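You operate a simulated robot arm through the tools that you are given. There is no shell and no other tool. Be economical: measure what you need, move in short steps, check, and stop when the job is done.

You run a simulated two-armed robot. Do the job below in one go: nothing can be reset, and whatever is moved stays where it is left.

TASK
Tilt the crate stand, then sort its green apples with the white ring.
Fine: try both; what drops through goes in the brown punnet, else in the blue crate; then add two on the counter.
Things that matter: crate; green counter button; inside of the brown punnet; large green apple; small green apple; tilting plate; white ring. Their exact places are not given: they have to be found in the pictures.

It is judged by the outcome, as a careful person would: the job done as asked, and still so three seconds after it is handed in. It fails if anything else is knocked over, pushed out of place, dropped, spilled or broken.

THE ROBOT
Two 7-joint arms with fingered hands on one trunk, on a base that drives. Base frame: it is fixed to the floor where the robot stands at the start and does not move with it; the origin is under the middle of the robot, x ahead of it, y to its left, z up; the surface under the hand at the start is at about z = 940. Lengths are in mm, angles in degrees, forces in N, time in s.
The left shoulder is at the start at [70, 166, 1093], the right one opposite. With the tool pointing down near the work surface each hand reaches from about 420 to 960 mm from the robot's upright axis, wherever it stands, measured 20 degrees to its own side. Places, roughly: crate [-600, 1000, 900]; green counter button [0, 500, 900]; inside of the brown punnet [200, 800, 900]; large green apple (7x7x6 cm) [700, 300, 1000]; small green apple (6x6x5 cm) [700, 200, 1000]; tilting plate [600, 200, 900]; white ring [300, 500, 1000]. Payload 4.1 kg a hand.
Tool frame (each hand has its own): the origin (TCP) lies between the finger pads and is the grasp point; the fingertips stand 32 mm ahead of it; z points along the fingers, y is the line along which they close. Largest opening 108 mm; the body of the gripper starts 38 mm behind the TCP. The gripper is a hand of 4 fingers: y runs from the thumb to the fingers, the wrist lies at [-16, -108, -186] in the tool frame.
Orientation is that of the tool frame in the base frame, as a unit quaternion [w, x, y, z]. With the fingers straight down and the wrist toward the robot, the tool's x, y and z point along [0, 1, 0], [1, 0, 0] and [0, 0, -1] of the base frame.

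THE INTERFACE
- The arms move only by the tool nudge_tool. It takes "left_series", "right_series" or both (then of equal length, played together; a hand with none holds still); each is a list of rows, each a list of 6 numbers: the shift along the tool's x, y, z in units of 30 mm (1.0 is 30 mm), then the turn, a rotation vector about the tool's x, y, z in units of 8 degrees (1.0 is 8 degrees). In form: [[tx, ty, tz, rx, ry, rz], ...]. A call has 1 to 12 rows; each row shifts and turns the commanded pose from where the row before left it, along the tool's axes as they then stand. A call with a number of a shift or a turn outside -1 to 1 is refused whole. Rows are played at 5 a second. More than 50 mm and 8.6 degrees between two rows, and nothing of the call is played. Where a pose cannot be reached the arm comes as near as it can. A force on the tool above 40 N (or 10 N above the force at the start of the call, whichever is more), or a blocked arm, ends the call early, and 0.2 s more pass. In this call time passes only in rows, and 0.2 s behind the last. It gives the time, the measured TCP pose, the force on the tool (base axes), the opening and the grip force at its end, in the units of the frame above (readings bear some noise), with the torque about the TCP (base axes, N m) and any sound that the robot's microphone picked up.
- Cameras (640 x 400 px; columns grow to the right, rows downward): "scene" is now at [101.6, 80.4, 1335.9]; the picture's right is [0.82, -0.57, 0.00], its down [-0.24, -0.35, -0.91] and it looks along [0.52, 0.74, -0.42] (base axes); focal length 214 px, centre (320, 200). "left" rides on the left gripper at [-64, -93, -132] in its tool frame; the picture's right is [-0.80, -0.28, 0.53], its down [0.55, -0.71, 0.45] and it looks along [0.25, 0.65, 0.72] (tool axes); focal length 247 px, centre (320, 200). "right" rides on the right gripper at [64, -93, -131] in its tool frame; the picture's right is [-0.80, 0.28, -0.53], its down [-0.55, -0.71, 0.45] and it looks along [-0.25, 0.65, 0.72] (tool axes); focal length 247 px, centre (320, 200).
- snapshot(camera): a new picture of that camera. It takes no simulated time.
- lift_body(by): slides the trunk up (or, below 0, down) by that many mm; the arms and the scene camera ride with it, the base frame stays. It gives what a move gives, with no picture.
- base_move(legs): drives the robot by 1 to 6 legs, each [ahead, left, turn to the left] in mm, mm and degrees, along the robot's own axes; the way and the turn of a leg run together, so that a leg with both is an arc; at most 1500 mm and 180 degrees a leg. The arms and the cameras ride along, it lands a little off, and it stops where it bumps. It gives what a move gives.
- set_fingers(index, middle, ring, thumb_bend, hand): sets how far each is bent, from 0 (flat) to 1 (curled in); at 0.3 the hand is open as for a grip, at 0.7 the pads meet at the TCP. One left out holds its place. A second passes; each finger stops where it meets its share of the squeeze, and holds until it gets a number again. It is the only way to open and close the hand. It gives what a move gives, with no picture; readings hold the bend of each and the force on the fingers (four entries, about 0 where the hand has none), thumb and palm.
- aim_head(pan, tilt): turns the head with the scene camera to pan (to the left, within 86 degrees either way) and tilt (down, from -29 to 69), counted from straight ahead of the robot. It gives what a move gives.
- probe_pixels(camera, pixels): for up to 12 pixels [column, row] of the newest picture of that camera ("zoom" is the newest enlarged one), the place [x, y, z] in the base frame of the surface seen there, good to about 3 mm. It takes no simulated time.
- inspect(camera, box): a new picture of the part [left, top, right, bottom] of that camera's present view, enlarged. It takes no simulated time.
- close_job(): hands the job in; it is judged then, once.

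Keep the steps short. Do not move on a guess: measure, check each grasp and each placing, and mend mistakes. In all there are 80 turns and 70 pictures (those below and enlarged ones count). Leave the grippers open and the arms clear of the work at the hand-in unless told otherwise, and finish with a single line.

The tools are called after "Call:" as name(argument=value, ...) on one line, values as JSON. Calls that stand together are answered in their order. nudge_tool: Moves the arms, as the interface text tells. Its arguments: {"type":"object","properties":{"left_series":{"type":"array","items":{"type":"array","items":{"type":"number"}}},"right_series":{"type":"array","items":{"type":"array","items":{"type":"number"}}}},"required":[]} The other tools are called the same way: lift_body (by) slides the trunk up or down; set_fingers (index, middle, ring, thumb_bend, hand) moves the fingers one by one; base_move (legs) drives the base; aim_head (pan, tilt) turns the head that bears the scene camera; snapshot (camera) takes a picture; probe_pixels (camera, pixels) gives the place of the surface under pixels of a picture; inspect (camera, box) takes an enlarged picture of a part of a camera's view; close_job () hands the job in.

At the start:

```text
time_s: 0.0
left_tcp_pos: [373.1, 560.7, 1247.7]
left_ee_rot: [0.0, 0.707, 0.707, 0.001]
left_wrist_force: [-0.8, 0.8, 0.4]
left_ft_torque: [0.01, 0.02, -0.02]
left_gripper_width: 107.6
left_finger_force: 0.2
left_shape: jaw
left_bend: [0.3, 0.3, 0.3, 0.3]
left_finger forces: [0.0, 0.0, 0.1, 0.1, 0.0, 0.0]
right_tcp_pos: [550.8, 107.4, 1327.6]
right_ee_rot: [0.0, 0.707, 0.707, -0.001]
right_wrist_force: [-0.7, 0.0, 0.4]
right_ft_torque: [0.03, 0.02, 0.02]
right_gripper_width: 107.6
right_finger_force: 0.1
right_shape: jaw
right_bend: [0.3, 0.3, 0.3, 0.3]
right_finger forces: [0.0, 0.1, 0.0, 0.0, 0.0, 0.0]
trunk travel left (down, up): [-600.0, 340.0]
robot x, y, heading: [2.3, 0.0, -0.0]
head pan, tilt: [55.3, 25.1]
```

scene: 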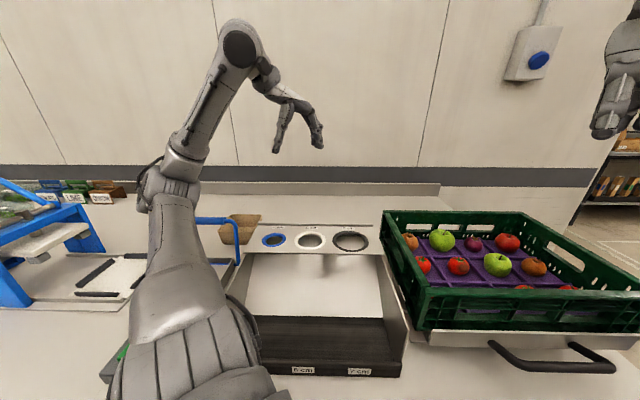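
right: 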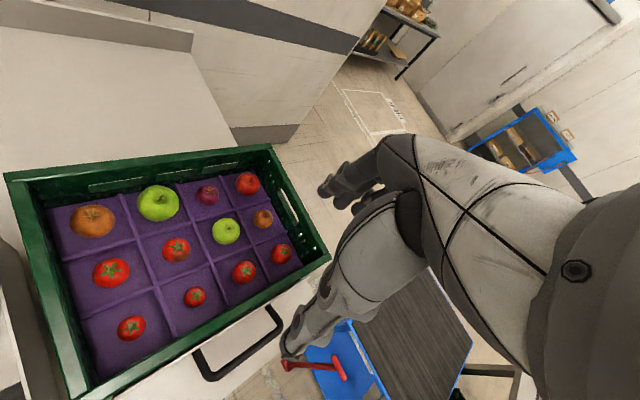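
left: 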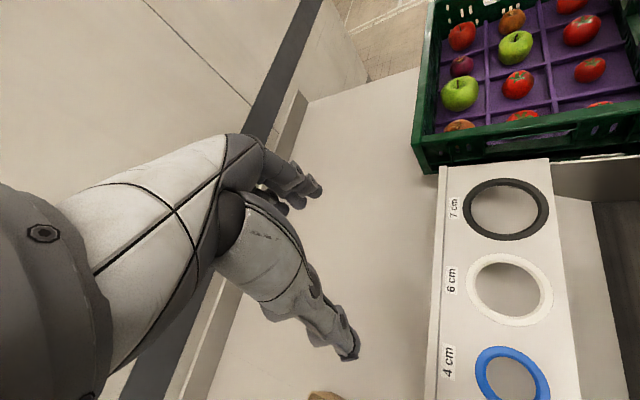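

I see a bench with a green crate (fruit), three sizing rings (blue 4, white 6, black 7 cm), and something to the left. I'll look around first.

Call:
aim_head(pan=20, tilt=40)

Call:
snapshot(camera="scene")

Call:
probe_pixels(camera="right", pixels=[[158, 203], [226, 231], [110, 272], [92, 221], [176, 250], [208, 196], [247, 183], [263, 219], [278, 335], [195, 366]])

Call:
probe_pixels(camera="left", pixels=[[471, 290], [547, 290], [510, 258], [510, 324], [462, 210], [545, 210], [480, 385], [545, 385], [440, 180], [550, 170], [510, 290], [325, 396]])

```text
time_s: 1.0
left_tcp_pos: [373.7, 560.5, 1247.0]
left_ee_rot: [0.001, 0.707, 0.707, 0.0]
left_wrist_force: [0.4, 0.0, -0.9]
left_ft_torque: [-0.01, 0.0, 0.0]
left_gripper_width: 107.6
left_finger_force: 0.1
left_shape: jaw
left_bend: [0.3, 0.3, 0.3, 0.3]
left_finger forces: [0.1, 0.0, 0.0, 0.1, 0.0, 0.0]
right_tcp_pos: [550.1, 107.4, 1327.9]
right_ee_rot: [-0.001, 0.707, 0.707, -0.001]
right_wrist_force: [0.4, -0.3, 0.0]
right_ft_torque: [0.01, 0.0, 0.02]
right_gripper_width: 107.2
right_finger_force: 0.0
right_shape: jaw
right_bend: [0.3, 0.3, 0.3, 0.3]
right_finger forces: [0.0, 0.1, 0.0, 0.0, 0.0, 0.0]
trunk travel left (down, up): [-600.0, 340.0]
robot x, y, heading: [0.0, -4.7, 0.1]
head pan, tilt: [20.0, 40.0]
```

```text
66 pictures are left
```

scene: 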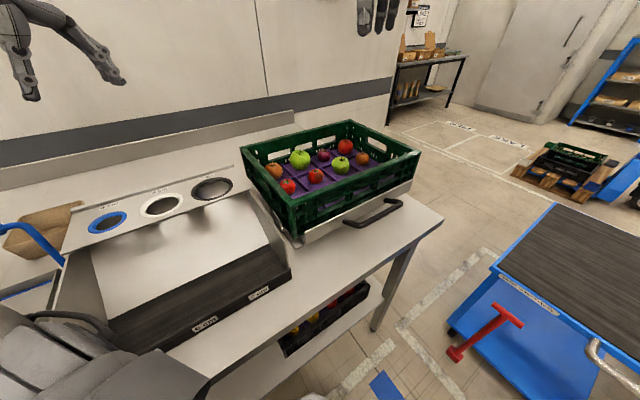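

```text
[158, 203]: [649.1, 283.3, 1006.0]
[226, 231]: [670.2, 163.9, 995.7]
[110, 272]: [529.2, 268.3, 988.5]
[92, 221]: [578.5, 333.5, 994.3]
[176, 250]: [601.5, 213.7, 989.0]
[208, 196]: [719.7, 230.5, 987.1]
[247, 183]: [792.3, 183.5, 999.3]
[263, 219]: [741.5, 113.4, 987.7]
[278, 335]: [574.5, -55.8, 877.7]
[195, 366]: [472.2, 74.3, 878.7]
```

```text
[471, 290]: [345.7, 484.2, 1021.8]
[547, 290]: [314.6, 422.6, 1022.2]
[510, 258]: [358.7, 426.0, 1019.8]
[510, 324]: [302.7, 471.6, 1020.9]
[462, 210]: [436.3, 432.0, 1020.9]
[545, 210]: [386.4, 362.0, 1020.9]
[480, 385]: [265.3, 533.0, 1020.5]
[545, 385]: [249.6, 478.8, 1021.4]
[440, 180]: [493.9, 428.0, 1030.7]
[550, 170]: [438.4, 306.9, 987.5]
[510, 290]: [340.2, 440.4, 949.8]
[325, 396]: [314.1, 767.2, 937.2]
```

Next I'll look left (button, punnet, blue crate) and zoom on the stand's handle.

Call:
inspect(camera="scene", box=[230, 110, 430, 250])

Call:
inspect(camera="right", box=[0, 120, 350, 400])

Call:
aim_head(pan=86, tilt=35)

Call:
snapshot(camera="scene")

```text
2.86 times, centred on (330, 180) of scene
```

zoom: 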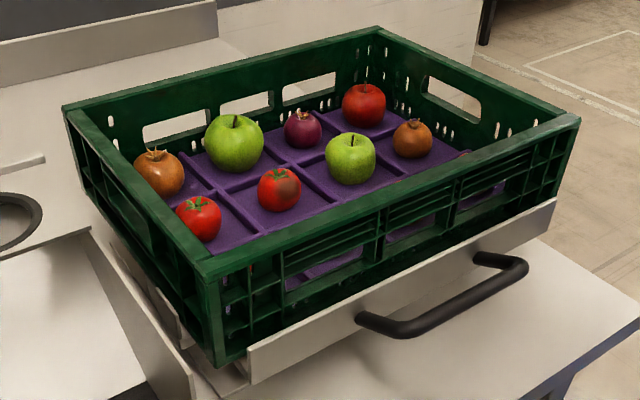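

```text
1.43 times, centred on (175, 260) of right
```

zoom: 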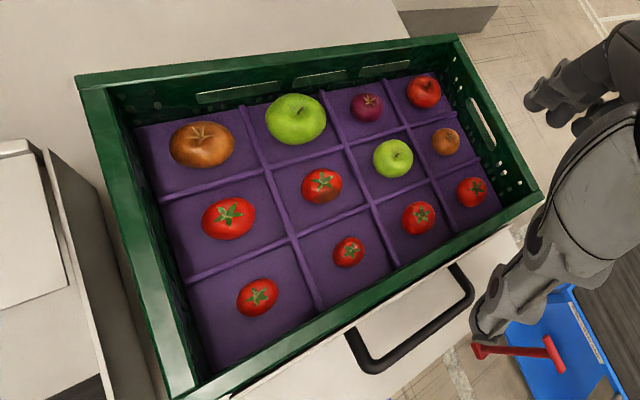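

```text
time_s: 2.4
left_tcp_pos: [373.9, 561.3, 1246.5]
left_ee_rot: [0.0, 0.707, 0.707, 0.0]
left_wrist_force: [0.0, 0.1, 0.3]
left_ft_torque: [0.0, -0.02, 0.01]
left_gripper_width: 107.7
left_finger_force: 0.0
left_shape: jaw
left_bend: [0.3, 0.3, 0.3, 0.3]
left_finger forces: [0.0, 0.0, 0.0, 0.0, 0.0, 0.1]
right_tcp_pos: [550.4, 107.1, 1327.6]
right_ee_rot: [-0.001, 0.706, 0.708, -0.001]
right_wrist_force: [0.1, -0.2, 0.2]
right_ft_torque: [0.03, 0.02, 0.01]
right_gripper_width: 108.1
right_finger_force: 0.0
right_shape: jaw
right_bend: [0.3, 0.3, 0.3, 0.3]
right_finger forces: [0.0, 0.0, 0.1, 0.1, 0.1, 0.0]
trunk travel left (down, up): [-600.0, 340.0]
robot x, y, heading: [-4.3, -0.5, 0.1]
head pan, tilt: [85.9, 35.0]
```

```text
63 pictures are left
```

scene: 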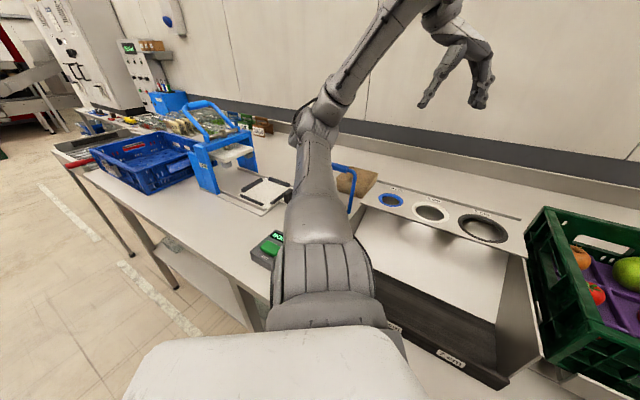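

The blue crate is around (145,160), the green button at (270,247), the punnet at (355,182). I'll zoom and measure.

Call:
inspect(camera="scene", box=[60, 80, 300, 280])

Call:
probe_pixels(camera="scene", pixels=[[270, 248], [275, 237], [145, 165], [95, 152], [128, 193], [193, 170], [160, 135], [355, 182], [262, 262], [352, 190], [205, 190], [110, 183]])

Call:
probe_pixels(camera="zoom", pixels=[[350, 335], [450, 150], [460, 70]])

```text
2.00 times, centred on (180, 180) of scene
```

zoom: 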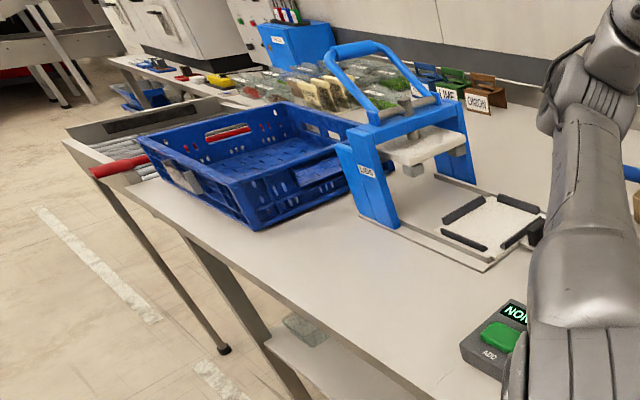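

```text
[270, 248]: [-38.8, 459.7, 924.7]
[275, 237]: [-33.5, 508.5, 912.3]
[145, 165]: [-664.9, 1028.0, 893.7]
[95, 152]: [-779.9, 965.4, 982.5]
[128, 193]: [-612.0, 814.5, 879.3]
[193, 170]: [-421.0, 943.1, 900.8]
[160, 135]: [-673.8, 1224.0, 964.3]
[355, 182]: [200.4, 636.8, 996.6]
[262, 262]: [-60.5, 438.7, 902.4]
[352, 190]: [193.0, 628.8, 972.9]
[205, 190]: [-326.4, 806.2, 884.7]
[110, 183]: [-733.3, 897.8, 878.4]
```

```text
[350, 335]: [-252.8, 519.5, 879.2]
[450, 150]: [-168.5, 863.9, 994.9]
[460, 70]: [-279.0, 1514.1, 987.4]
```

Blue crate spans about x −780..−430, y 815..1220. Now a closer view of the stand's plate and handle.

Call:
aim_head(pan=15, tilt=45)

Call:
inspect(camera="scene", box=[240, 80, 480, 260])

Call:
inspect(camera="right", box=[130, 270, 330, 400])

Call:
probe_pixels(camera="zoom", pixels=[[482, 130], [380, 240], [340, 310], [250, 350], [230, 270], [440, 100], [470, 120], [210, 295], [300, 340]])

```text
time_s: 3.8
left_tcp_pos: [373.6, 560.3, 1246.3]
left_ee_rot: [0.0, 0.707, 0.707, 0.0]
left_wrist_force: [0.4, -0.8, -0.4]
left_ft_torque: [0.0, 0.01, -0.05]
left_gripper_width: 107.6
left_finger_force: 0.1
left_shape: jaw
left_bend: [0.3, 0.3, 0.3, 0.3]
left_finger forces: [0.1, 0.0, 0.1, 0.1, 0.1, 0.0]
right_tcp_pos: [550.5, 107.3, 1326.9]
right_ee_rot: [0.0, 0.707, 0.707, -0.001]
right_wrist_force: [0.3, -0.3, 0.0]
right_ft_torque: [0.05, 0.04, -0.01]
right_gripper_width: 107.6
right_finger_force: 0.0
right_shape: jaw
right_bend: [0.3, 0.3, 0.3, 0.3]
right_finger forces: [0.0, 0.0, 0.0, 0.0, 0.0, 0.0]
trunk travel left (down, up): [-600.0, 340.0]
robot x, y, heading: [-2.3, 4.8, -0.1]
head pan, tilt: [15.0, 45.0]
```

```text
2.22 times, centred on (360, 170) of scene
```

zoom: 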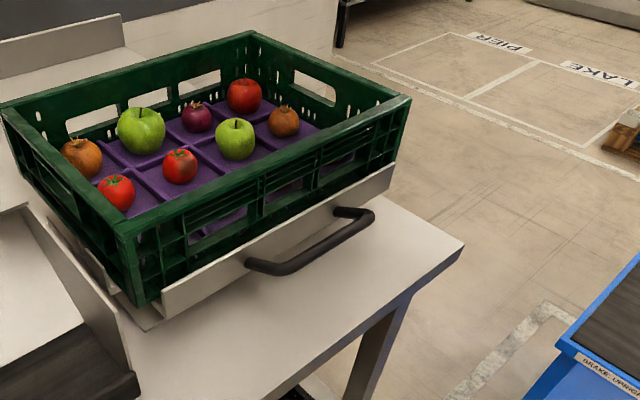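

```text
3.08 times, centred on (230, 335) of right
```

zoom: 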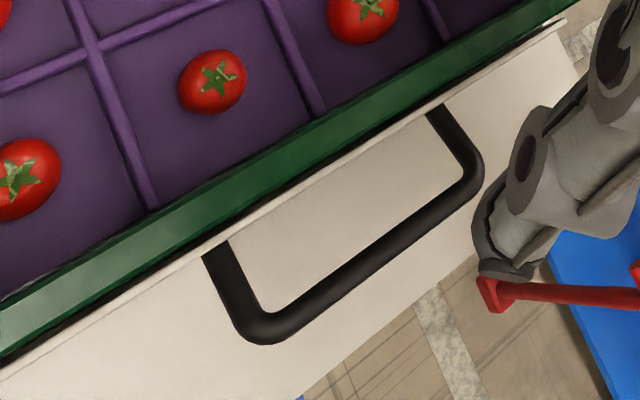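

```text
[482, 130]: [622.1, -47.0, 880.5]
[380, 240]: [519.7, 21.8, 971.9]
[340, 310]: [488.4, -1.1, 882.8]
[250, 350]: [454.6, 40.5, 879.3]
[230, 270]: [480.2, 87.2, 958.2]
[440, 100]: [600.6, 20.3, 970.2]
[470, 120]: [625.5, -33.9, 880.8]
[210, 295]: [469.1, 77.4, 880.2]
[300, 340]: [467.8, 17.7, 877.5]
```

I'll measure the handle bar, crate rim and floor heights to learn the plate's present tilt.

Call:
probe_pixels(camera="zoom", pixels=[[225, 285], [265, 328], [370, 258], [470, 175], [440, 115], [345, 145], [100, 240], [60, 230], [555, 25]])

Call:
probe_pixels(camera="right", pixels=[[12, 182], [262, 150], [325, 258], [75, 385], [135, 190], [265, 188], [290, 240], [110, 350], [40, 290], [180, 162], [18, 300], [200, 345]])

Call:
snapshot(camera="scene")

```text
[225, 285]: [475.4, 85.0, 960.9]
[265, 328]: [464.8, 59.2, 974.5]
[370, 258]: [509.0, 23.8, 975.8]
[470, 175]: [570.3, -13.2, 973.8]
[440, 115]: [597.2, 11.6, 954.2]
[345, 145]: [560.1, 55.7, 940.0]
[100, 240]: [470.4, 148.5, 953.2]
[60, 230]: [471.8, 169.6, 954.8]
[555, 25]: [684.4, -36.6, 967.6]
```

```text
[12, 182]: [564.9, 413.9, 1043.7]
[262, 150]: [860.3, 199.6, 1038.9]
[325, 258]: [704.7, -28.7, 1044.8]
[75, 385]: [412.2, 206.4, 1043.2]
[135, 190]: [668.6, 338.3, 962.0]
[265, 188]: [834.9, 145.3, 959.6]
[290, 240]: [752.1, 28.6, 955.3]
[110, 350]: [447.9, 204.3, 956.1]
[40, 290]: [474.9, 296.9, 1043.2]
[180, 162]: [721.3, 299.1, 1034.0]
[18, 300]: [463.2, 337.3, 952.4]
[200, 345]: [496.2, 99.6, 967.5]
```

```text
59 pictures are left
```

scene: 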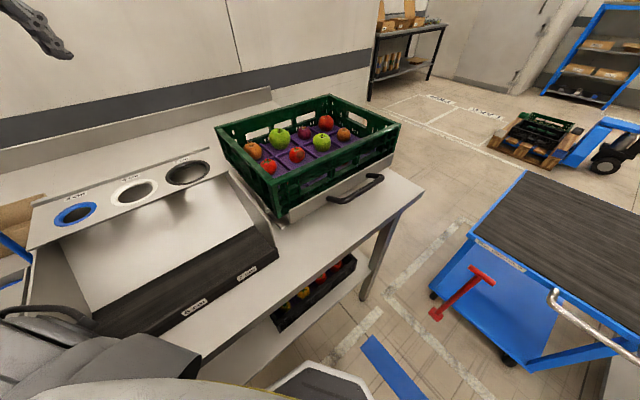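

The plate is level now at about z 940. I'll look at its underside for the hinge.

Call:
inspect(camera="scene", box=[210, 150, 300, 240])

Call:
inspect(camera="scene", box=[280, 160, 420, 240])

```text
4.44 times, centred on (255, 195) of scene
```

zoom: 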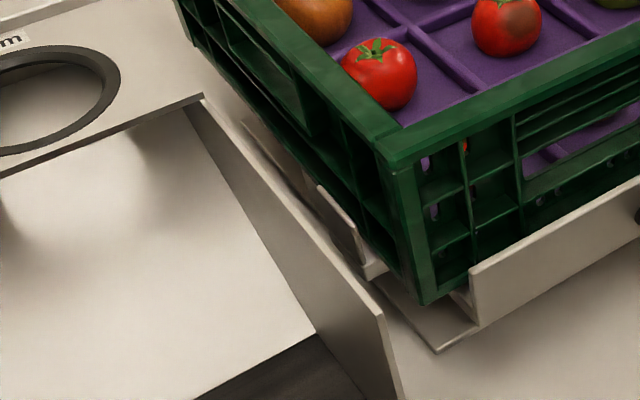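

```text
4.57 times, centred on (350, 200) of scene
```

zoom: 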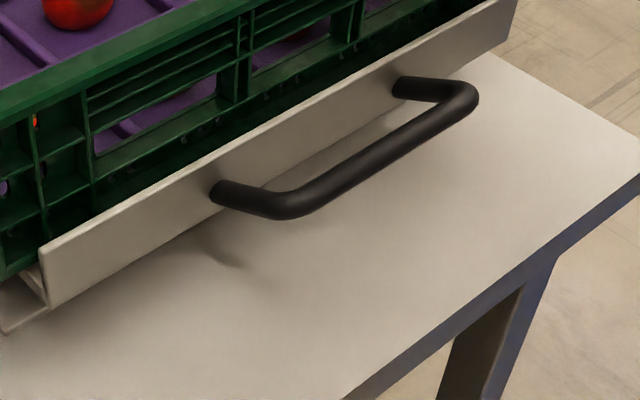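

The hinge can't be seen, so I'll grip the handle bar (centre about [517,21,967], running along [0.825,−0.566]) and feel which way it gives. First I turn the right hand by 55° and tilt it 40°, high above the crate.

Call:
nudge_tool(right_series=[[0, 0, 0, 0, 0, -0.99], [0, 0, 0, 0, 0, -0.99], [0, 0, 0, 0, 0, -0.99], [0, 0, 0, 0, 0, -0.99], [0, 0, 0, 0, 0, -0.99], [0, 0, 0, 0, 0, -0.99], [0, 0, 0, 0, 0, -0.99], [0, 0, 0, -1, 0, 0], [0, 0, 0, -1, 0, 0], [0, 0, 0, -1, 0, 0], [0, 0, 0, -1, 0, 0], [0, 0, 0, -1, 0, 0]])

Call:
snapshot(camera="right")

```text
time_s: 6.4
left_tcp_pos: [373.2, 559.9, 1247.0]
left_ee_rot: [0.0, 0.708, 0.706, -0.001]
left_wrist_force: [0.0, 0.1, -1.6]
left_ft_torque: [0.02, 0.04, -0.01]
left_gripper_width: 107.5
left_finger_force: 0.1
left_shape: jaw
left_bend: [0.3, 0.3, 0.3, 0.3]
left_finger forces: [0.0, 0.0, 0.0, 0.1, 0.0, 0.1]
right_tcp_pos: [549.0, 106.6, 1327.4]
right_ee_rot: [0.102, 0.278, 0.897, 0.327]
right_wrist_force: [-0.2, 0.0, 0.0]
right_ft_torque: [-0.01, 0.0, 0.01]
right_gripper_width: 107.5
right_finger_force: 0.0
right_shape: jaw
right_bend: [0.3, 0.3, 0.3, 0.3]
right_finger forces: [0.1, 0.0, 0.0, 0.0, 0.1, 0.0]
trunk travel left (down, up): [-600.0, 340.0]
robot x, y, heading: [1.1, 2.0, 0.2]
head pan, tilt: [15.0, 45.0]
```

```text
56 pictures are left
```

right: 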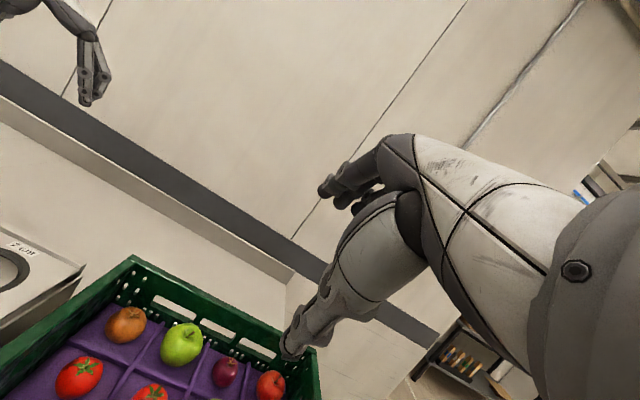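

Free of contact. Move to a pre-grasp 120 mm back from the bar and narrow the hand.

Call:
nudge_tool(right_series=[[-0.043, -0.826, 0.275, 0, 0, 0], [-0.043, -0.826, 0.275, 0, 0, 0], [-0.043, -0.826, 0.275, 0, 0, 0], [-0.043, -0.826, 0.275, 0, 0, 0], [-0.043, -0.826, 0.275, 0, 0, 0], [-0.043, -0.826, 0.275, 0, 0, 0], [-0.043, -0.826, 0.275, 0, 0, 0], [-0.043, -0.826, 0.275, 0, 0, 0], [-0.043, -0.826, 0.275, 0, 0, 0], [-0.043, -0.826, 0.275, 0, 0, 0], [-0.043, -0.826, 0.275, 0, 0, 0], [-0.043, -0.826, 0.275, 0, 0, 0]])

Call:
set_fingers(hand="right", index=0.5, middle=0.5, ring=0.5, thumb_bend=0.5)

Call:
snapshot(camera="right")

Call:
snapshot(camera="scene")

```text
time_s: 9.0
left_tcp_pos: [374.3, 559.9, 1247.4]
left_ee_rot: [-0.001, 0.707, 0.707, 0.0]
left_wrist_force: [-0.3, 0.9, 0.6]
left_ft_torque: [0.02, 0.01, 0.01]
left_gripper_width: 107.5
left_finger_force: 0.0
left_shape: jaw
left_bend: [0.3, 0.3, 0.3, 0.3]
left_finger forces: [0.0, 0.1, 0.0, 0.0, 0.1, 0.0]
right_tcp_pos: [468.7, -37.1, 1059.5]
right_ee_rot: [0.101, 0.279, 0.897, 0.327]
right_wrist_force: [0.2, 0.0, -0.4]
right_ft_torque: [0.04, 0.01, 0.0]
right_gripper_width: 107.9
right_finger_force: 0.0
right_shape: jaw
right_bend: [0.3, 0.3, 0.3, 0.3]
right_finger forces: [0.1, 0.0, 0.1, 0.0, 0.1, 0.0]
trunk travel left (down, up): [-600.0, 340.0]
robot x, y, heading: [0.5, -0.2, 0.0]
head pan, tilt: [15.0, 45.0]
```

```text
time_s: 10.0
left_tcp_pos: [374.0, 560.1, 1248.4]
left_ee_rot: [0.0, 0.707, 0.707, 0.0]
left_wrist_force: [0.1, -0.5, -0.5]
left_ft_torque: [0.01, -0.01, 0.0]
left_gripper_width: 107.6
left_finger_force: 0.1
left_shape: jaw
left_bend: [0.3, 0.3, 0.3, 0.3]
left_finger forces: [0.0, 0.0, 0.0, 0.0, 0.0, 0.0]
right_tcp_pos: [469.4, -37.8, 1060.2]
right_ee_rot: [0.101, 0.279, 0.897, 0.327]
right_wrist_force: [-0.4, -0.4, 0.2]
right_ft_torque: [0.0, 0.02, 0.01]
right_gripper_width: 56.0
right_finger_force: 0.1
right_shape: fingers
right_bend: [0.5, 0.5, 0.5, 0.5]
right_finger forces: [0.1, 0.0, 0.0, 0.0, 0.1, 0.1]
trunk travel left (down, up): [-600.0, 340.0]
robot x, y, heading: [-0.3, 3.4, 0.1]
head pan, tilt: [15.0, 45.0]
```

```text
55 pictures are left
```

right: 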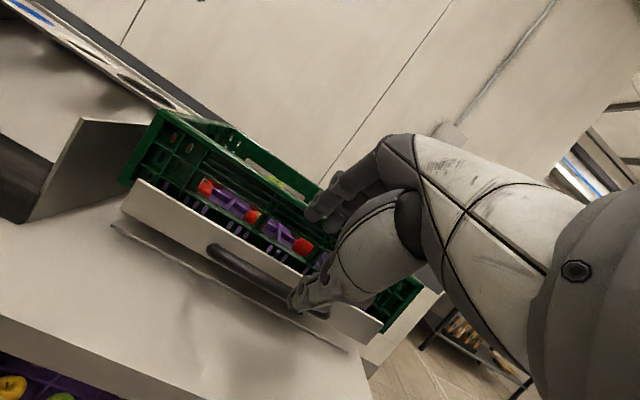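

```text
54 pictures are left
```

scene: 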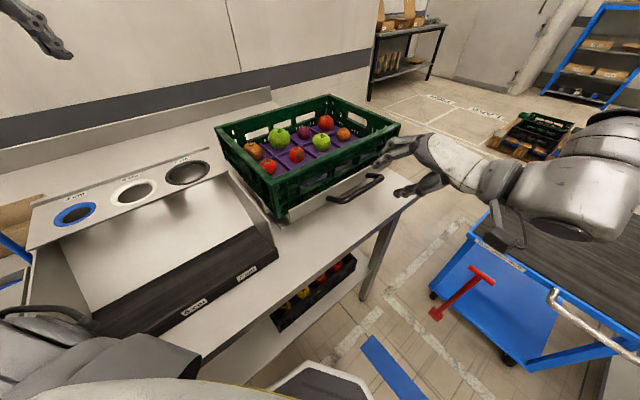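

Good low view of the stand's front; I'll zoom it to see the underside.

Call:
inspect(camera="right", box=[80, 100, 400, 360])

Call:
probe_pixels(camera="right", pixels=[[210, 248], [230, 262], [260, 275], [285, 290], [125, 205], [150, 235], [140, 182]])

```text
1.54 times, centred on (240, 230) of right
```

zoom: 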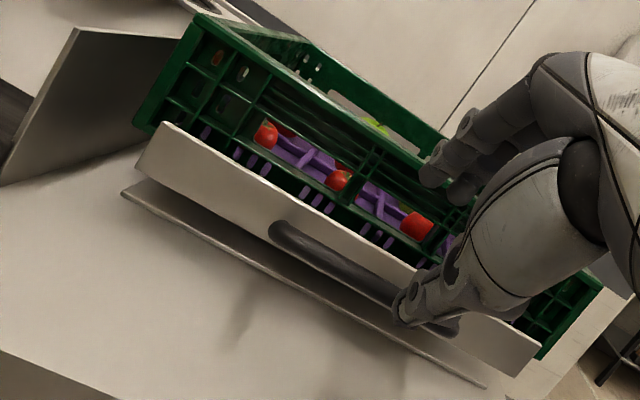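

```text
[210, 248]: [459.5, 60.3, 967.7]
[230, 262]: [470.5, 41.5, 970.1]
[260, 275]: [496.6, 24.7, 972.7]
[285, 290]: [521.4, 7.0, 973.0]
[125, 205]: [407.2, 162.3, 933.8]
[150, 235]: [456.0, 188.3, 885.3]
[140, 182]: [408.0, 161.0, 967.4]
```

The plate front sits 45 mm above its base plate. Advance onto the bar, 112 mm along the fingers, then close.

Call:
nudge_tool(right_series=[[-0.028, -0.01, 0.467, 0, 0, 0], [-0.028, -0.01, 0.467, 0, 0, 0], [-0.028, -0.01, 0.467, 0, 0, 0], [-0.028, -0.01, 0.467, 0, 0, 0], [-0.028, -0.01, 0.467, 0, 0, 0], [-0.028, -0.01, 0.467, 0, 0, 0], [-0.028, -0.01, 0.467, 0, 0, 0], [-0.028, -0.01, 0.467, 0, 0, 0]])

Call:
inspect(camera="scene", box=[280, 120, 460, 240])

```text
time_s: 11.8
left_tcp_pos: [373.5, 560.5, 1247.5]
left_ee_rot: [0.001, 0.707, 0.708, -0.001]
left_wrist_force: [0.6, -0.2, 0.3]
left_ft_torque: [0.0, -0.01, 0.01]
left_gripper_width: 107.2
left_finger_force: 0.1
left_shape: jaw
left_bend: [0.3, 0.3, 0.3, 0.3]
left_finger forces: [0.0, 0.0, 0.0, 0.0, 0.0, 0.0]
right_tcp_pos: [514.7, 17.3, 973.3]
right_ee_rot: [0.1, 0.279, 0.897, 0.327]
right_wrist_force: [-0.5, -0.7, 0.0]
right_ft_torque: [0.01, 0.02, -0.02]
right_gripper_width: 56.3
right_finger_force: 0.2
right_shape: fingers
right_bend: [0.5, 0.5, 0.5, 0.5]
right_finger forces: [0.0, 0.5, 0.0, 0.0, 0.0, 0.1]
trunk travel left (down, up): [-600.0, 340.0]
robot x, y, heading: [0.9, 1.8, 0.0]
head pan, tilt: [15.0, 45.0]
```

```text
3.33 times, centred on (370, 180) of scene
```

zoom: 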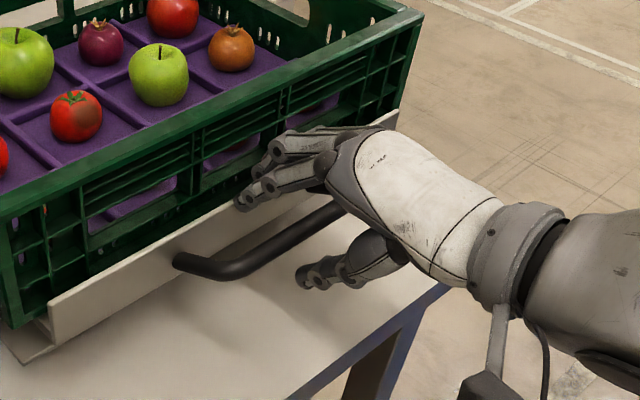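

The bar lies between fingers and thumb with no contact force. Close.

Call:
set_fingers(hand="right", index=0.75, middle=0.75, ring=0.75, thumb_bend=0.75)

Call:
inspect(camera="scene", box=[280, 120, 460, 240])

```text
time_s: 12.8
left_tcp_pos: [374.9, 560.2, 1247.5]
left_ee_rot: [0.0, 0.707, 0.707, 0.0]
left_wrist_force: [0.5, 0.0, -0.1]
left_ft_torque: [0.0, -0.02, 0.02]
left_gripper_width: 107.6
left_finger_force: 0.0
left_shape: jaw
left_bend: [0.3, 0.3, 0.3, 0.3]
left_finger forces: [0.0, 0.0, 0.0, 0.0, 0.0, 0.1]
right_tcp_pos: [514.9, 18.1, 973.8]
right_ee_rot: [0.101, 0.279, 0.898, 0.326]
right_wrist_force: [1.1, 2.8, -4.6]
right_ft_torque: [0.03, 0.03, 0.16]
right_gripper_width: 0.0
right_finger_force: 2.8
right_shape: fingers
right_bend: [0.74, 0.74, 0.74, 0.72]
right_finger forces: [0.1, 0.1, 5.4, 0.1, 0.3, 0.1]
trunk travel left (down, up): [-600.0, 340.0]
robot x, y, heading: [1.5, -0.2, -0.2]
head pan, tilt: [15.0, 45.0]
```

```text
3.33 times, centred on (370, 180) of scene
```

zoom: 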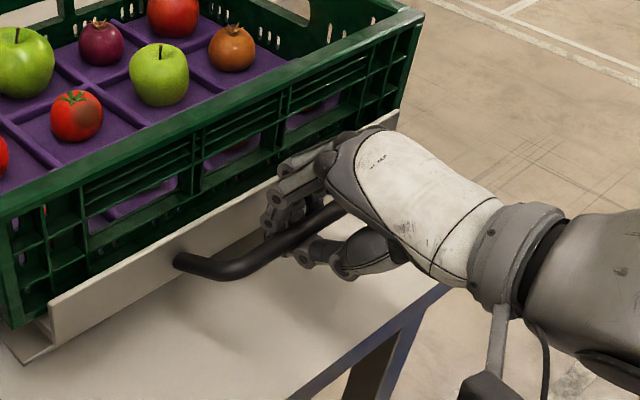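

The hand encircles the bar. Feel upward by 15 mm.

Call:
nudge_tool(right_series=[[0, 0.107, -0.128, 0, 0, 0], [0, 0.107, -0.128, 0, 0, 0], [0, 0.107, -0.128, 0, 0, 0], [0, 0, 0, 0, 0, 0]])

Call:
probe_pixels(camera="scene", pixels=[[330, 200], [279, 134]])

```text
time_s: 13.8
left_tcp_pos: [375.6, 562.7, 1244.5]
left_ee_rot: [-0.001, 0.707, 0.707, -0.002]
left_wrist_force: [-0.5, -0.2, 0.0]
left_ft_torque: [0.0, 0.0, 0.0]
left_gripper_width: 107.5
left_finger_force: 0.1
left_shape: jaw
left_bend: [0.3, 0.3, 0.3, 0.3]
left_finger forces: [0.0, 0.1, 0.1, 0.1, 0.0, 0.0]
right_tcp_pos: [517.2, 19.4, 986.6]
right_ee_rot: [0.1, 0.28, 0.898, 0.324]
right_wrist_force: [-3.6, 11.1, -30.3]
right_ft_torque: [0.4, 0.01, 0.03]
right_gripper_width: 7.5
right_finger_force: 14.4
right_shape: fingers
right_bend: [0.75, 0.74, 0.74, 0.63]
right_finger forces: [2.5, 1.8, 2.3, 0.0, 22.2, 0.0]
trunk travel left (down, up): [-600.0, 340.0]
robot x, y, heading: [-0.8, 0.8, 0.0]
head pan, tilt: [15.0, 45.0]
```

```text
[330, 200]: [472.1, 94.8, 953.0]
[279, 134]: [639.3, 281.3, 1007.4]
```

Load of 30 N. Check whether the plate moved.

Call:
inspect(camera="scene", box=[280, 120, 460, 240])

Call:
probe_pixels(camera="zoom", pixels=[[230, 265], [90, 290], [200, 240], [10, 215], [410, 15], [280, 105]])

```text
3.33 times, centred on (370, 180) of scene
```

zoom: 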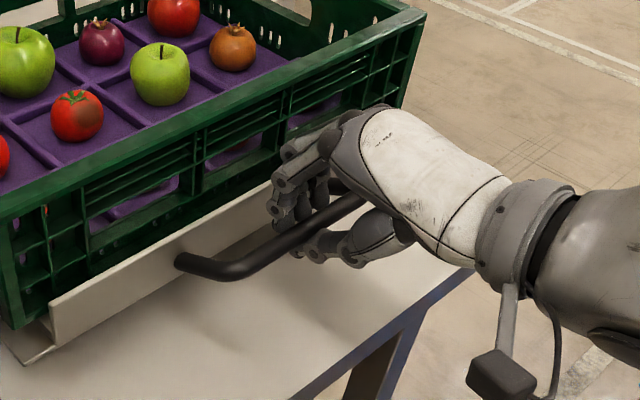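

```text
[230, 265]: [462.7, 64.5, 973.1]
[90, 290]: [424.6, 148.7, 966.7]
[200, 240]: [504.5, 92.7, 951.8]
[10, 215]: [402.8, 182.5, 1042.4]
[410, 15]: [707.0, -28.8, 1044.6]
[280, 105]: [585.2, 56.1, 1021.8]
```

No plate movement upward. Now feel downward, back 13 mm then 20 mm further.

Call:
nudge_tool(right_series=[[0, -0.14, 0.166, 0, 0, 0], [0, -0.14, 0.166, 0, 0, 0], [0, -0.107, 0.128, 0, 0, 0], [0, -0.107, 0.128, 0, 0, 0], [0, -0.107, 0.128, 0, 0, 0], [0, -0.107, 0.128, 0, 0, 0], [0, 0, 0, 0, 0, 0]])

Call:
inspect(camera="scene", box=[280, 120, 460, 240])

Call:
probe_pixels(camera="zoom", pixels=[[230, 265], [90, 290], [200, 240], [10, 215], [410, 15], [280, 105]])

```text
time_s: 15.4
left_tcp_pos: [373.0, 560.7, 1247.3]
left_ee_rot: [-0.001, 0.707, 0.707, 0.0]
left_wrist_force: [0.6, 0.4, 0.3]
left_ft_torque: [0.03, 0.01, 0.02]
left_gripper_width: 107.9
left_finger_force: 0.1
left_shape: jaw
left_bend: [0.3, 0.3, 0.3, 0.3]
left_finger forces: [0.0, 0.1, 0.0, 0.0, 0.0, 0.1]
right_tcp_pos: [515.5, 17.1, 955.3]
right_ee_rot: [0.101, 0.278, 0.897, 0.327]
right_wrist_force: [1.8, 3.0, 4.0]
right_ft_torque: [-0.03, 0.0, -0.03]
right_gripper_width: 0.0
right_finger_force: 2.3
right_shape: fingers
right_bend: [0.75, 0.75, 0.75, 0.71]
right_finger forces: [3.3, 0.0, 0.6, 0.1, 0.0, 0.1]
trunk travel left (down, up): [-600.0, 340.0]
robot x, y, heading: [3.3, 1.0, -0.1]
head pan, tilt: [15.0, 45.0]
```

```text
3.33 times, centred on (370, 180) of scene
```

zoom: 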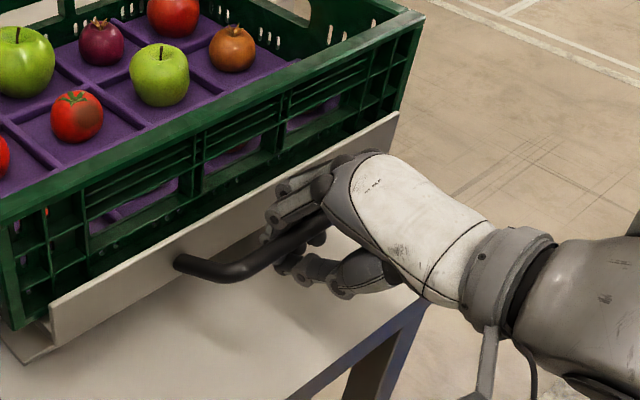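

```text
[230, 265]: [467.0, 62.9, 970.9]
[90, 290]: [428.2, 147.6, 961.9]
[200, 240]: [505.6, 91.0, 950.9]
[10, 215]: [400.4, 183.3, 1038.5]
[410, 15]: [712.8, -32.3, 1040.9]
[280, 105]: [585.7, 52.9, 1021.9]
```

Little force yet; the hand has slack around the bar. Press 20 mm further.

Call:
nudge_tool(right_series=[[0, -0.107, 0.128, 0, 0, 0], [0, -0.107, 0.128, 0, 0, 0], [0, -0.107, 0.128, 0, 0, 0], [0, -0.107, 0.128, 0, 0, 0], [0, 0, 0, 0, 0, 0]])

Call:
inspect(camera="scene", box=[280, 120, 460, 240])

Call:
probe_pixels(camera="zoom", pixels=[[230, 265], [90, 290], [200, 240], [10, 215], [410, 15], [280, 105]])

```text
time_s: 16.6
left_tcp_pos: [373.8, 561.3, 1246.9]
left_ee_rot: [0.0, 0.707, 0.707, 0.0]
left_wrist_force: [-0.6, -0.2, -0.2]
left_ft_torque: [0.0, 0.01, 0.01]
left_gripper_width: 107.7
left_finger_force: 0.1
left_shape: jaw
left_bend: [0.3, 0.3, 0.3, 0.3]
left_finger forces: [0.0, 0.1, 0.0, 0.0, 0.0, 0.0]
right_tcp_pos: [514.0, 16.1, 936.7]
right_ee_rot: [0.101, 0.279, 0.897, 0.326]
right_wrist_force: [1.7, 1.9, 1.5]
right_ft_torque: [-0.02, 0.02, 0.02]
right_gripper_width: 0.0
right_finger_force: 1.2
right_shape: fingers
right_bend: [0.75, 0.75, 0.75, 0.71]
right_finger forces: [2.4, 0.1, 0.1, 0.0, 0.0, 0.1]
trunk travel left (down, up): [-600.0, 340.0]
robot x, y, heading: [2.0, 1.2, 0.0]
head pan, tilt: [15.0, 45.0]
```

```text
3.33 times, centred on (370, 180) of scene
```

zoom: 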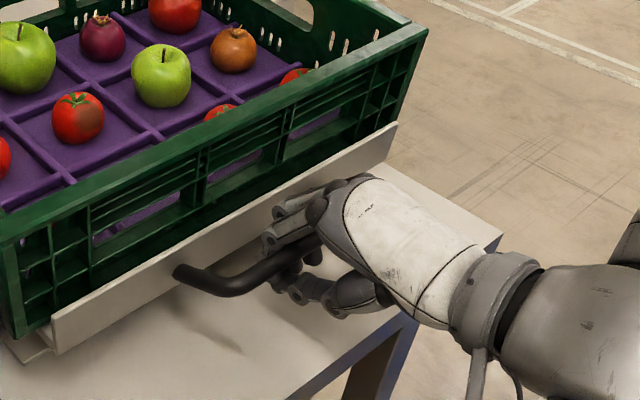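

```text
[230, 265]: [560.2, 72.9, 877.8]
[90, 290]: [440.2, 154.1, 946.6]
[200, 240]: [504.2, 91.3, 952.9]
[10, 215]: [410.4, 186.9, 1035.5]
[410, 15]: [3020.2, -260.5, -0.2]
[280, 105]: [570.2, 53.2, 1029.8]
```

It tilts down toward the robot with barely 2 N. Continue down 20 mm.

Call:
nudge_tool(right_series=[[0, -0.107, 0.128, 0, 0, 0], [0, -0.107, 0.128, 0, 0, 0], [0, -0.107, 0.128, 0, 0, 0], [0, -0.107, 0.128, 0, 0, 0], [0, 0, 0, 0, 0, 0]])

Call:
inspect(camera="scene", box=[200, 80, 460, 240])

```text
time_s: 17.8
left_tcp_pos: [372.8, 560.6, 1246.9]
left_ee_rot: [0.0, 0.708, 0.707, 0.0]
left_wrist_force: [-0.3, -1.3, 0.3]
left_ft_torque: [-0.01, 0.0, 0.0]
left_gripper_width: 107.5
left_finger_force: 0.0
left_shape: jaw
left_bend: [0.3, 0.3, 0.3, 0.3]
left_finger forces: [0.0, 0.0, 0.0, 0.0, 0.0, 0.0]
right_tcp_pos: [514.9, 16.8, 915.7]
right_ee_rot: [0.1, 0.279, 0.897, 0.327]
right_wrist_force: [-0.1, 0.3, 0.6]
right_ft_torque: [-0.02, 0.0, -0.03]
right_gripper_width: 0.0
right_finger_force: 0.1
right_shape: fingers
right_bend: [0.75, 0.75, 0.75, 0.71]
right_finger forces: [0.1, 0.0, 0.0, 0.1, 0.0, 0.0]
trunk travel left (down, up): [-600.0, 340.0]
robot x, y, heading: [-2.9, -1.1, 0.1]
head pan, tilt: [15.0, 45.0]
```

```text
2.46 times, centred on (330, 160) of scene
```

zoom: 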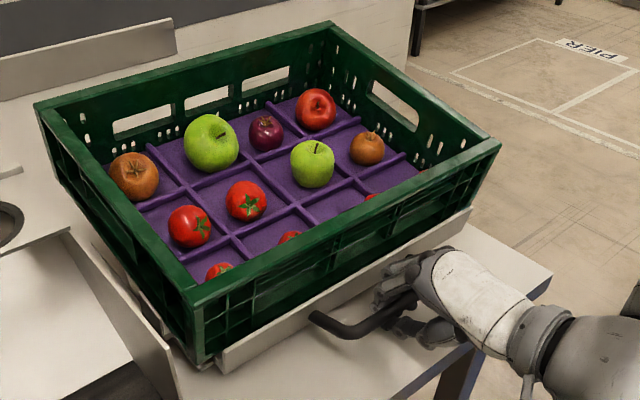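

Tilted clearly, with zero force now. Measure bar and try a little more.

Call:
probe_pixels(camera="zoom", pixels=[[350, 328], [320, 318], [225, 355], [465, 215], [60, 105], [330, 28], [490, 145], [205, 290]])

Call:
nudge_tool(right_series=[[0, -0.07, 0.084, 0, 0, 0], [0, -0.07, 0.084, 0, 0, 0], [0, 0, 0, 0, 0, 0]])

Call:
inspect(camera="right", box=[80, 100, 400, 360])

```text
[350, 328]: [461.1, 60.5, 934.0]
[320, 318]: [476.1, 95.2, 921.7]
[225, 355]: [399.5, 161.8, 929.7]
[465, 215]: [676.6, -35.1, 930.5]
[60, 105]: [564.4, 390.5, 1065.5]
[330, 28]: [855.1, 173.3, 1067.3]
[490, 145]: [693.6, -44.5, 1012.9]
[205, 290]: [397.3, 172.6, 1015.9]
```

```text
time_s: 18.6
left_tcp_pos: [373.2, 560.2, 1247.2]
left_ee_rot: [0.001, 0.707, 0.707, 0.0]
left_wrist_force: [-0.8, 0.7, 0.8]
left_ft_torque: [-0.02, -0.03, 0.03]
left_gripper_width: 107.4
left_finger_force: 0.1
left_shape: jaw
left_bend: [0.3, 0.3, 0.3, 0.3]
left_finger forces: [0.1, 0.1, 0.0, 0.0, 0.0, 0.0]
right_tcp_pos: [514.7, 16.3, 911.6]
right_ee_rot: [0.102, 0.279, 0.897, 0.327]
right_wrist_force: [1.6, -2.5, 8.3]
right_ft_torque: [0.09, -0.05, -0.04]
right_gripper_width: 0.0
right_finger_force: 0.1
right_shape: fingers
right_bend: [0.75, 0.75, 0.75, 0.72]
right_finger forces: [0.2, 0.0, 0.0, 0.0, 0.0, 0.0]
trunk travel left (down, up): [-600.0, 340.0]
robot x, y, heading: [1.3, -0.8, -0.0]
head pan, tilt: [15.0, 45.0]
```

```text
1.54 times, centred on (240, 230) of right
```

zoom: 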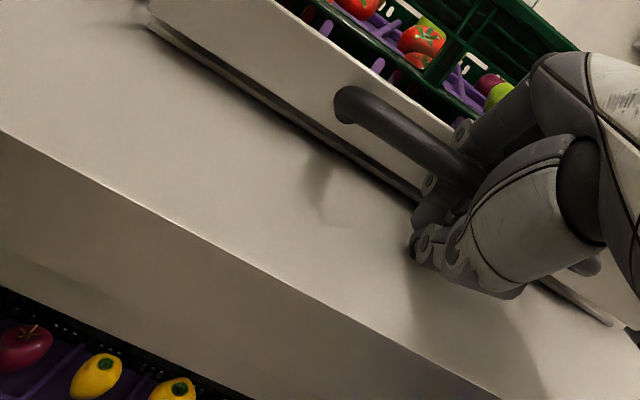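

The plate seems down on its stop (11°); lip bottom just above the base plate. Ease up 4 mm, open, and back out.

Call:
nudge_tool(right_series=[[0, 0.07, -0.084, 0, 0, 0], [0, 0, 0, 0, 0, 0]])

Call:
set_fingers(hand="right", index=0.5, middle=0.5, ring=0.5, thumb_bend=0.5)

Call:
inspect(camera="scene", box=[200, 80, 460, 240])

```text
time_s: 19.2
left_tcp_pos: [373.0, 560.6, 1247.4]
left_ee_rot: [0.0, 0.708, 0.706, 0.0]
left_wrist_force: [-0.5, 0.4, 0.6]
left_ft_torque: [0.01, -0.02, 0.01]
left_gripper_width: 107.6
left_finger_force: 0.0
left_shape: jaw
left_bend: [0.3, 0.3, 0.3, 0.3]
left_finger forces: [0.1, 0.0, 0.0, 0.1, 0.1, 0.0]
right_tcp_pos: [513.9, 15.4, 913.3]
right_ee_rot: [0.1, 0.279, 0.898, 0.326]
right_wrist_force: [-0.5, 0.2, -1.1]
right_ft_torque: [0.04, -0.01, 0.0]
right_gripper_width: 0.0
right_finger_force: 0.1
right_shape: fingers
right_bend: [0.75, 0.75, 0.75, 0.71]
right_finger forces: [0.2, 0.0, 0.0, 0.0, 0.0, 0.1]
trunk travel left (down, up): [-600.0, 340.0]
robot x, y, heading: [-0.8, -2.7, 0.0]
head pan, tilt: [15.0, 45.0]
```

```text
time_s: 20.2
left_tcp_pos: [371.1, 560.7, 1246.8]
left_ee_rot: [0.001, 0.707, 0.707, 0.001]
left_wrist_force: [-0.3, 0.1, -0.1]
left_ft_torque: [0.03, 0.01, -0.02]
left_gripper_width: 107.4
left_finger_force: 0.0
left_shape: jaw
left_bend: [0.3, 0.3, 0.3, 0.3]
left_finger forces: [0.0, 0.0, 0.0, 0.0, 0.0, 0.0]
right_tcp_pos: [513.9, 15.9, 916.3]
right_ee_rot: [0.102, 0.278, 0.897, 0.327]
right_wrist_force: [0.7, -1.1, 15.9]
right_ft_torque: [0.3, -0.22, -0.06]
right_gripper_width: 30.7
right_finger_force: 10.4
right_shape: fingers
right_bend: [0.5, 0.53, 0.5, 0.64]
right_finger forces: [0.1, 4.5, 0.0, 0.0, 16.5, 0.0]
trunk travel left (down, up): [-600.0, 340.0]
robot x, y, heading: [2.3, -1.6, -0.1]
head pan, tilt: [15.0, 45.0]
```

```text
2.46 times, centred on (330, 160) of scene
```

zoom: 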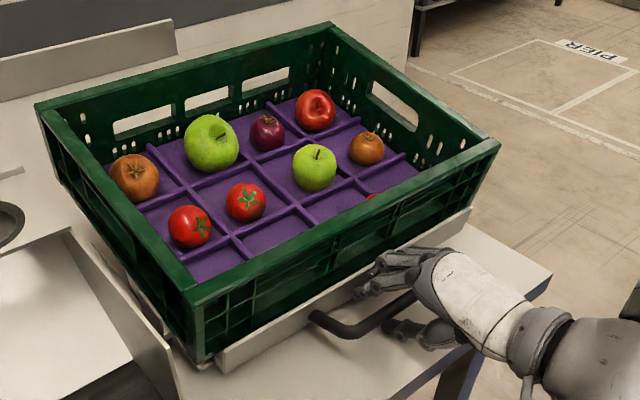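

The thumb rests on the bench. Shift 8 mm up-inward, then slide out along the fingers.

Call:
nudge_tool(right_series=[[0, 0.15, 0, 0, 0, 0], [0, 0.12, -0.1, 0, 0, 0], [0, 0, -0.3, 0, 0, 0], [0, 0, -0.3, 0, 0, 0], [0, 0, -0.4, 0, 0, 0], [0, 0, -0.4, 0, 0, 0], [0, 0, -0.6, 0, 0, 0], [0, 0, -0.8, 0, 0, 0], [0, 0, -0.8, 0, 0, 0], [0, 0, -0.8, 0, 0, 0], [0, 0, -0.8, 0, 0, 0]])

Call:
inspect(camera="scene", box=[200, 80, 460, 240])

Call:
probe_pixels(camera="zoom", pixels=[[350, 328], [225, 355], [465, 215], [60, 105], [330, 28], [490, 145], [205, 290], [210, 140], [313, 165]])

```text
time_s: 22.6
left_tcp_pos: [371.7, 560.3, 1247.2]
left_ee_rot: [0.0, 0.707, 0.708, 0.0]
left_wrist_force: [0.5, 0.0, -0.3]
left_ft_torque: [-0.03, -0.06, -0.01]
left_gripper_width: 108.0
left_finger_force: 0.1
left_shape: jaw
left_bend: [0.3, 0.3, 0.3, 0.3]
left_finger forces: [0.1, 0.1, 0.0, 0.0, 0.0, 0.1]
right_tcp_pos: [457.8, -64.8, 1040.0]
right_ee_rot: [0.101, 0.279, 0.897, 0.327]
right_wrist_force: [-0.6, -1.1, 1.1]
right_ft_torque: [-0.05, 0.02, -0.01]
right_gripper_width: 55.1
right_finger_force: 0.3
right_shape: fingers
right_bend: [0.5, 0.5, 0.5, 0.5]
right_finger forces: [0.0, 0.0, 0.1, 0.0, 0.0, 0.0]
trunk travel left (down, up): [-600.0, 340.0]
robot x, y, heading: [0.4, -3.0, 0.0]
head pan, tilt: [15.0, 45.0]
```

```text
2.46 times, centred on (330, 160) of scene
```

zoom: 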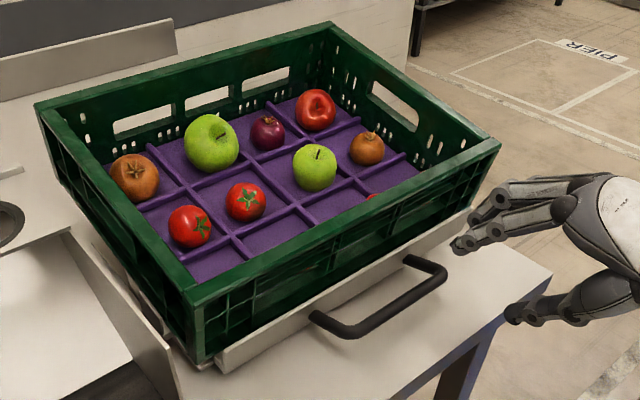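

```text
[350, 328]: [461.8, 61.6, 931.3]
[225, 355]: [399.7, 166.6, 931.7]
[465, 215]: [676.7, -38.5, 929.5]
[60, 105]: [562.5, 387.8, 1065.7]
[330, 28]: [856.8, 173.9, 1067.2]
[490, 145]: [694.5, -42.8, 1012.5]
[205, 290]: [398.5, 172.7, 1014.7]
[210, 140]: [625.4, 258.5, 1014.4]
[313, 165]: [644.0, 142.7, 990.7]
```

The plate stays tilted by itself. Now the left hand goes above the large apple (centre about [632,265,985]); the right hand retreats.

Call:
nudge_tool(left_series=[[-0.82, 0.72, 0.13, 0, 0, 0], [-0.82, 0.72, 0.13, 0, 0, 0], [-0.82, 0.72, 0.13, 0, 0, 0], [-0.82, 0.72, 0.13, 0, 0, 0], [-0.82, 0.72, 0.13, 0, 0, 0], [-0.82, 0.72, 0.13, 0, 0, 0], [-0.82, 0.72, 0.13, 0, 0, 0], [-0.82, 0.72, 0.13, 0, 0, 0], [-0.82, 0.72, 0.13, 0, 0, 0], [-0.82, 0.72, 0.13, 0, 0, 0], [-0.82, 0.72, 0.13, 0, 0, 0], [-0.82, 0.72, 0.13, 0, 0, 0]], right_series=[[0, -0.3, -0.25, 0, 0, 0], [0, -0.3, -0.25, 0, 0, 0], [0, -0.3, -0.25, 0, 0, 0], [0, -0.3, -0.25, 0, 0, 0], [0, -0.3, -0.25, 0, 0, 0], [0, -0.3, -0.25, 0, 0, 0], [0, -0.3, -0.25, 0, 0, 0], [0, -0.3, -0.25, 0, 0, 0], [0, -0.3, -0.25, 0, 0, 0], [0, -0.3, -0.25, 0, 0, 0], [0, -0.3, -0.25, 0, 0, 0], [0, -0.3, -0.25, 0, 0, 0]])

Call:
nudge_tool(left_series=[[0, 0, 0, 0, 0, 0.833], [0, 0, 0, 0, 0, 0.833], [0, 0, 0, 0, 0, 0.833]])

Call:
snapshot(camera="left")

Call:
snapshot(camera="scene")

```text
time_s: 25.2
left_tcp_pos: [633.0, 267.1, 1200.9]
left_ee_rot: [0.001, 0.707, 0.707, 0.0]
left_wrist_force: [-0.8, -0.2, 0.0]
left_ft_torque: [0.01, 0.0, -0.04]
left_gripper_width: 107.9
left_finger_force: 0.2
left_shape: jaw
left_bend: [0.3, 0.3, 0.3, 0.3]
left_finger forces: [0.0, 0.0, 0.0, 0.0, 0.0, 0.0]
right_tcp_pos: [392.2, -181.7, 1044.9]
right_ee_rot: [0.114, 0.296, 0.886, 0.338]
right_wrist_force: [-0.3, 0.1, -1.0]
right_ft_torque: [-0.01, -0.03, 0.0]
right_gripper_width: 55.7
right_finger_force: 0.1
right_shape: fingers
right_bend: [0.5, 0.5, 0.5, 0.5]
right_finger forces: [0.0, 0.0, 0.0, 0.1, 0.0, 0.0]
right hand out of reach, approached as far as the arm can: row 10, 11, 12
trunk travel left (down, up): [-600.0, 340.0]
robot x, y, heading: [-1.5, 1.8, -0.1]
head pan, tilt: [15.0, 45.0]
```

```text
time_s: 26.0
left_tcp_pos: [634.6, 265.6, 1199.9]
left_ee_rot: [0.0, 0.819, 0.573, 0.0]
left_wrist_force: [-0.3, 0.6, 1.2]
left_ft_torque: [-0.04, 0.0, 0.0]
left_gripper_width: 107.9
left_finger_force: 0.1
left_shape: jaw
left_bend: [0.3, 0.3, 0.3, 0.3]
left_finger forces: [0.1, 0.0, 0.0, 0.0, 0.1, 0.0]
right_tcp_pos: [391.6, -182.3, 1046.1]
right_ee_rot: [0.115, 0.298, 0.885, 0.338]
right_wrist_force: [0.1, 0.4, -0.7]
right_ft_torque: [-0.01, -0.02, 0.01]
right_gripper_width: 55.4
right_finger_force: 0.1
right_shape: fingers
right_bend: [0.5, 0.5, 0.5, 0.5]
right_finger forces: [0.0, 0.0, 0.0, 0.1, 0.0, 0.1]
trunk travel left (down, up): [-600.0, 340.0]
robot x, y, heading: [-4.1, -1.4, 0.1]
head pan, tilt: [15.0, 45.0]
```

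```text
43 pictures are left
```

left: 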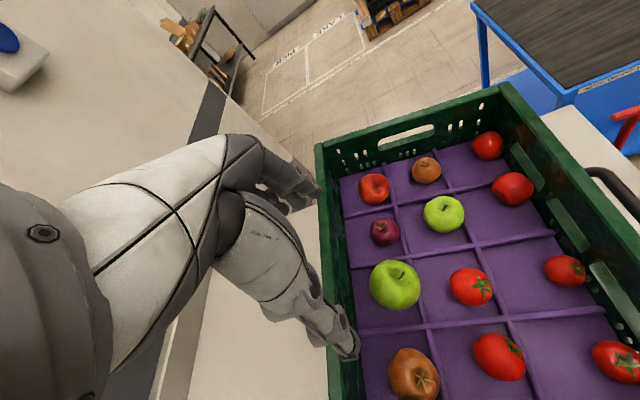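

```text
42 pictures are left
```

scene: 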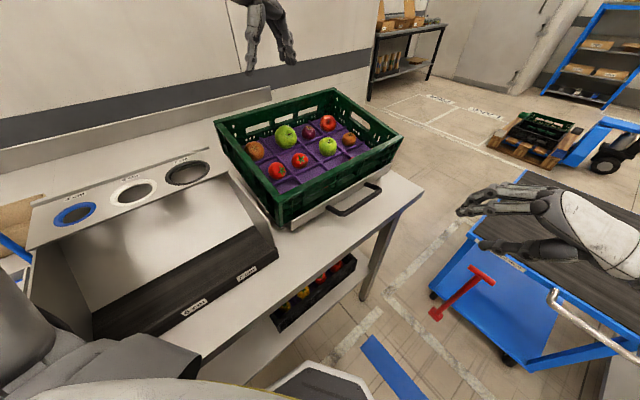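

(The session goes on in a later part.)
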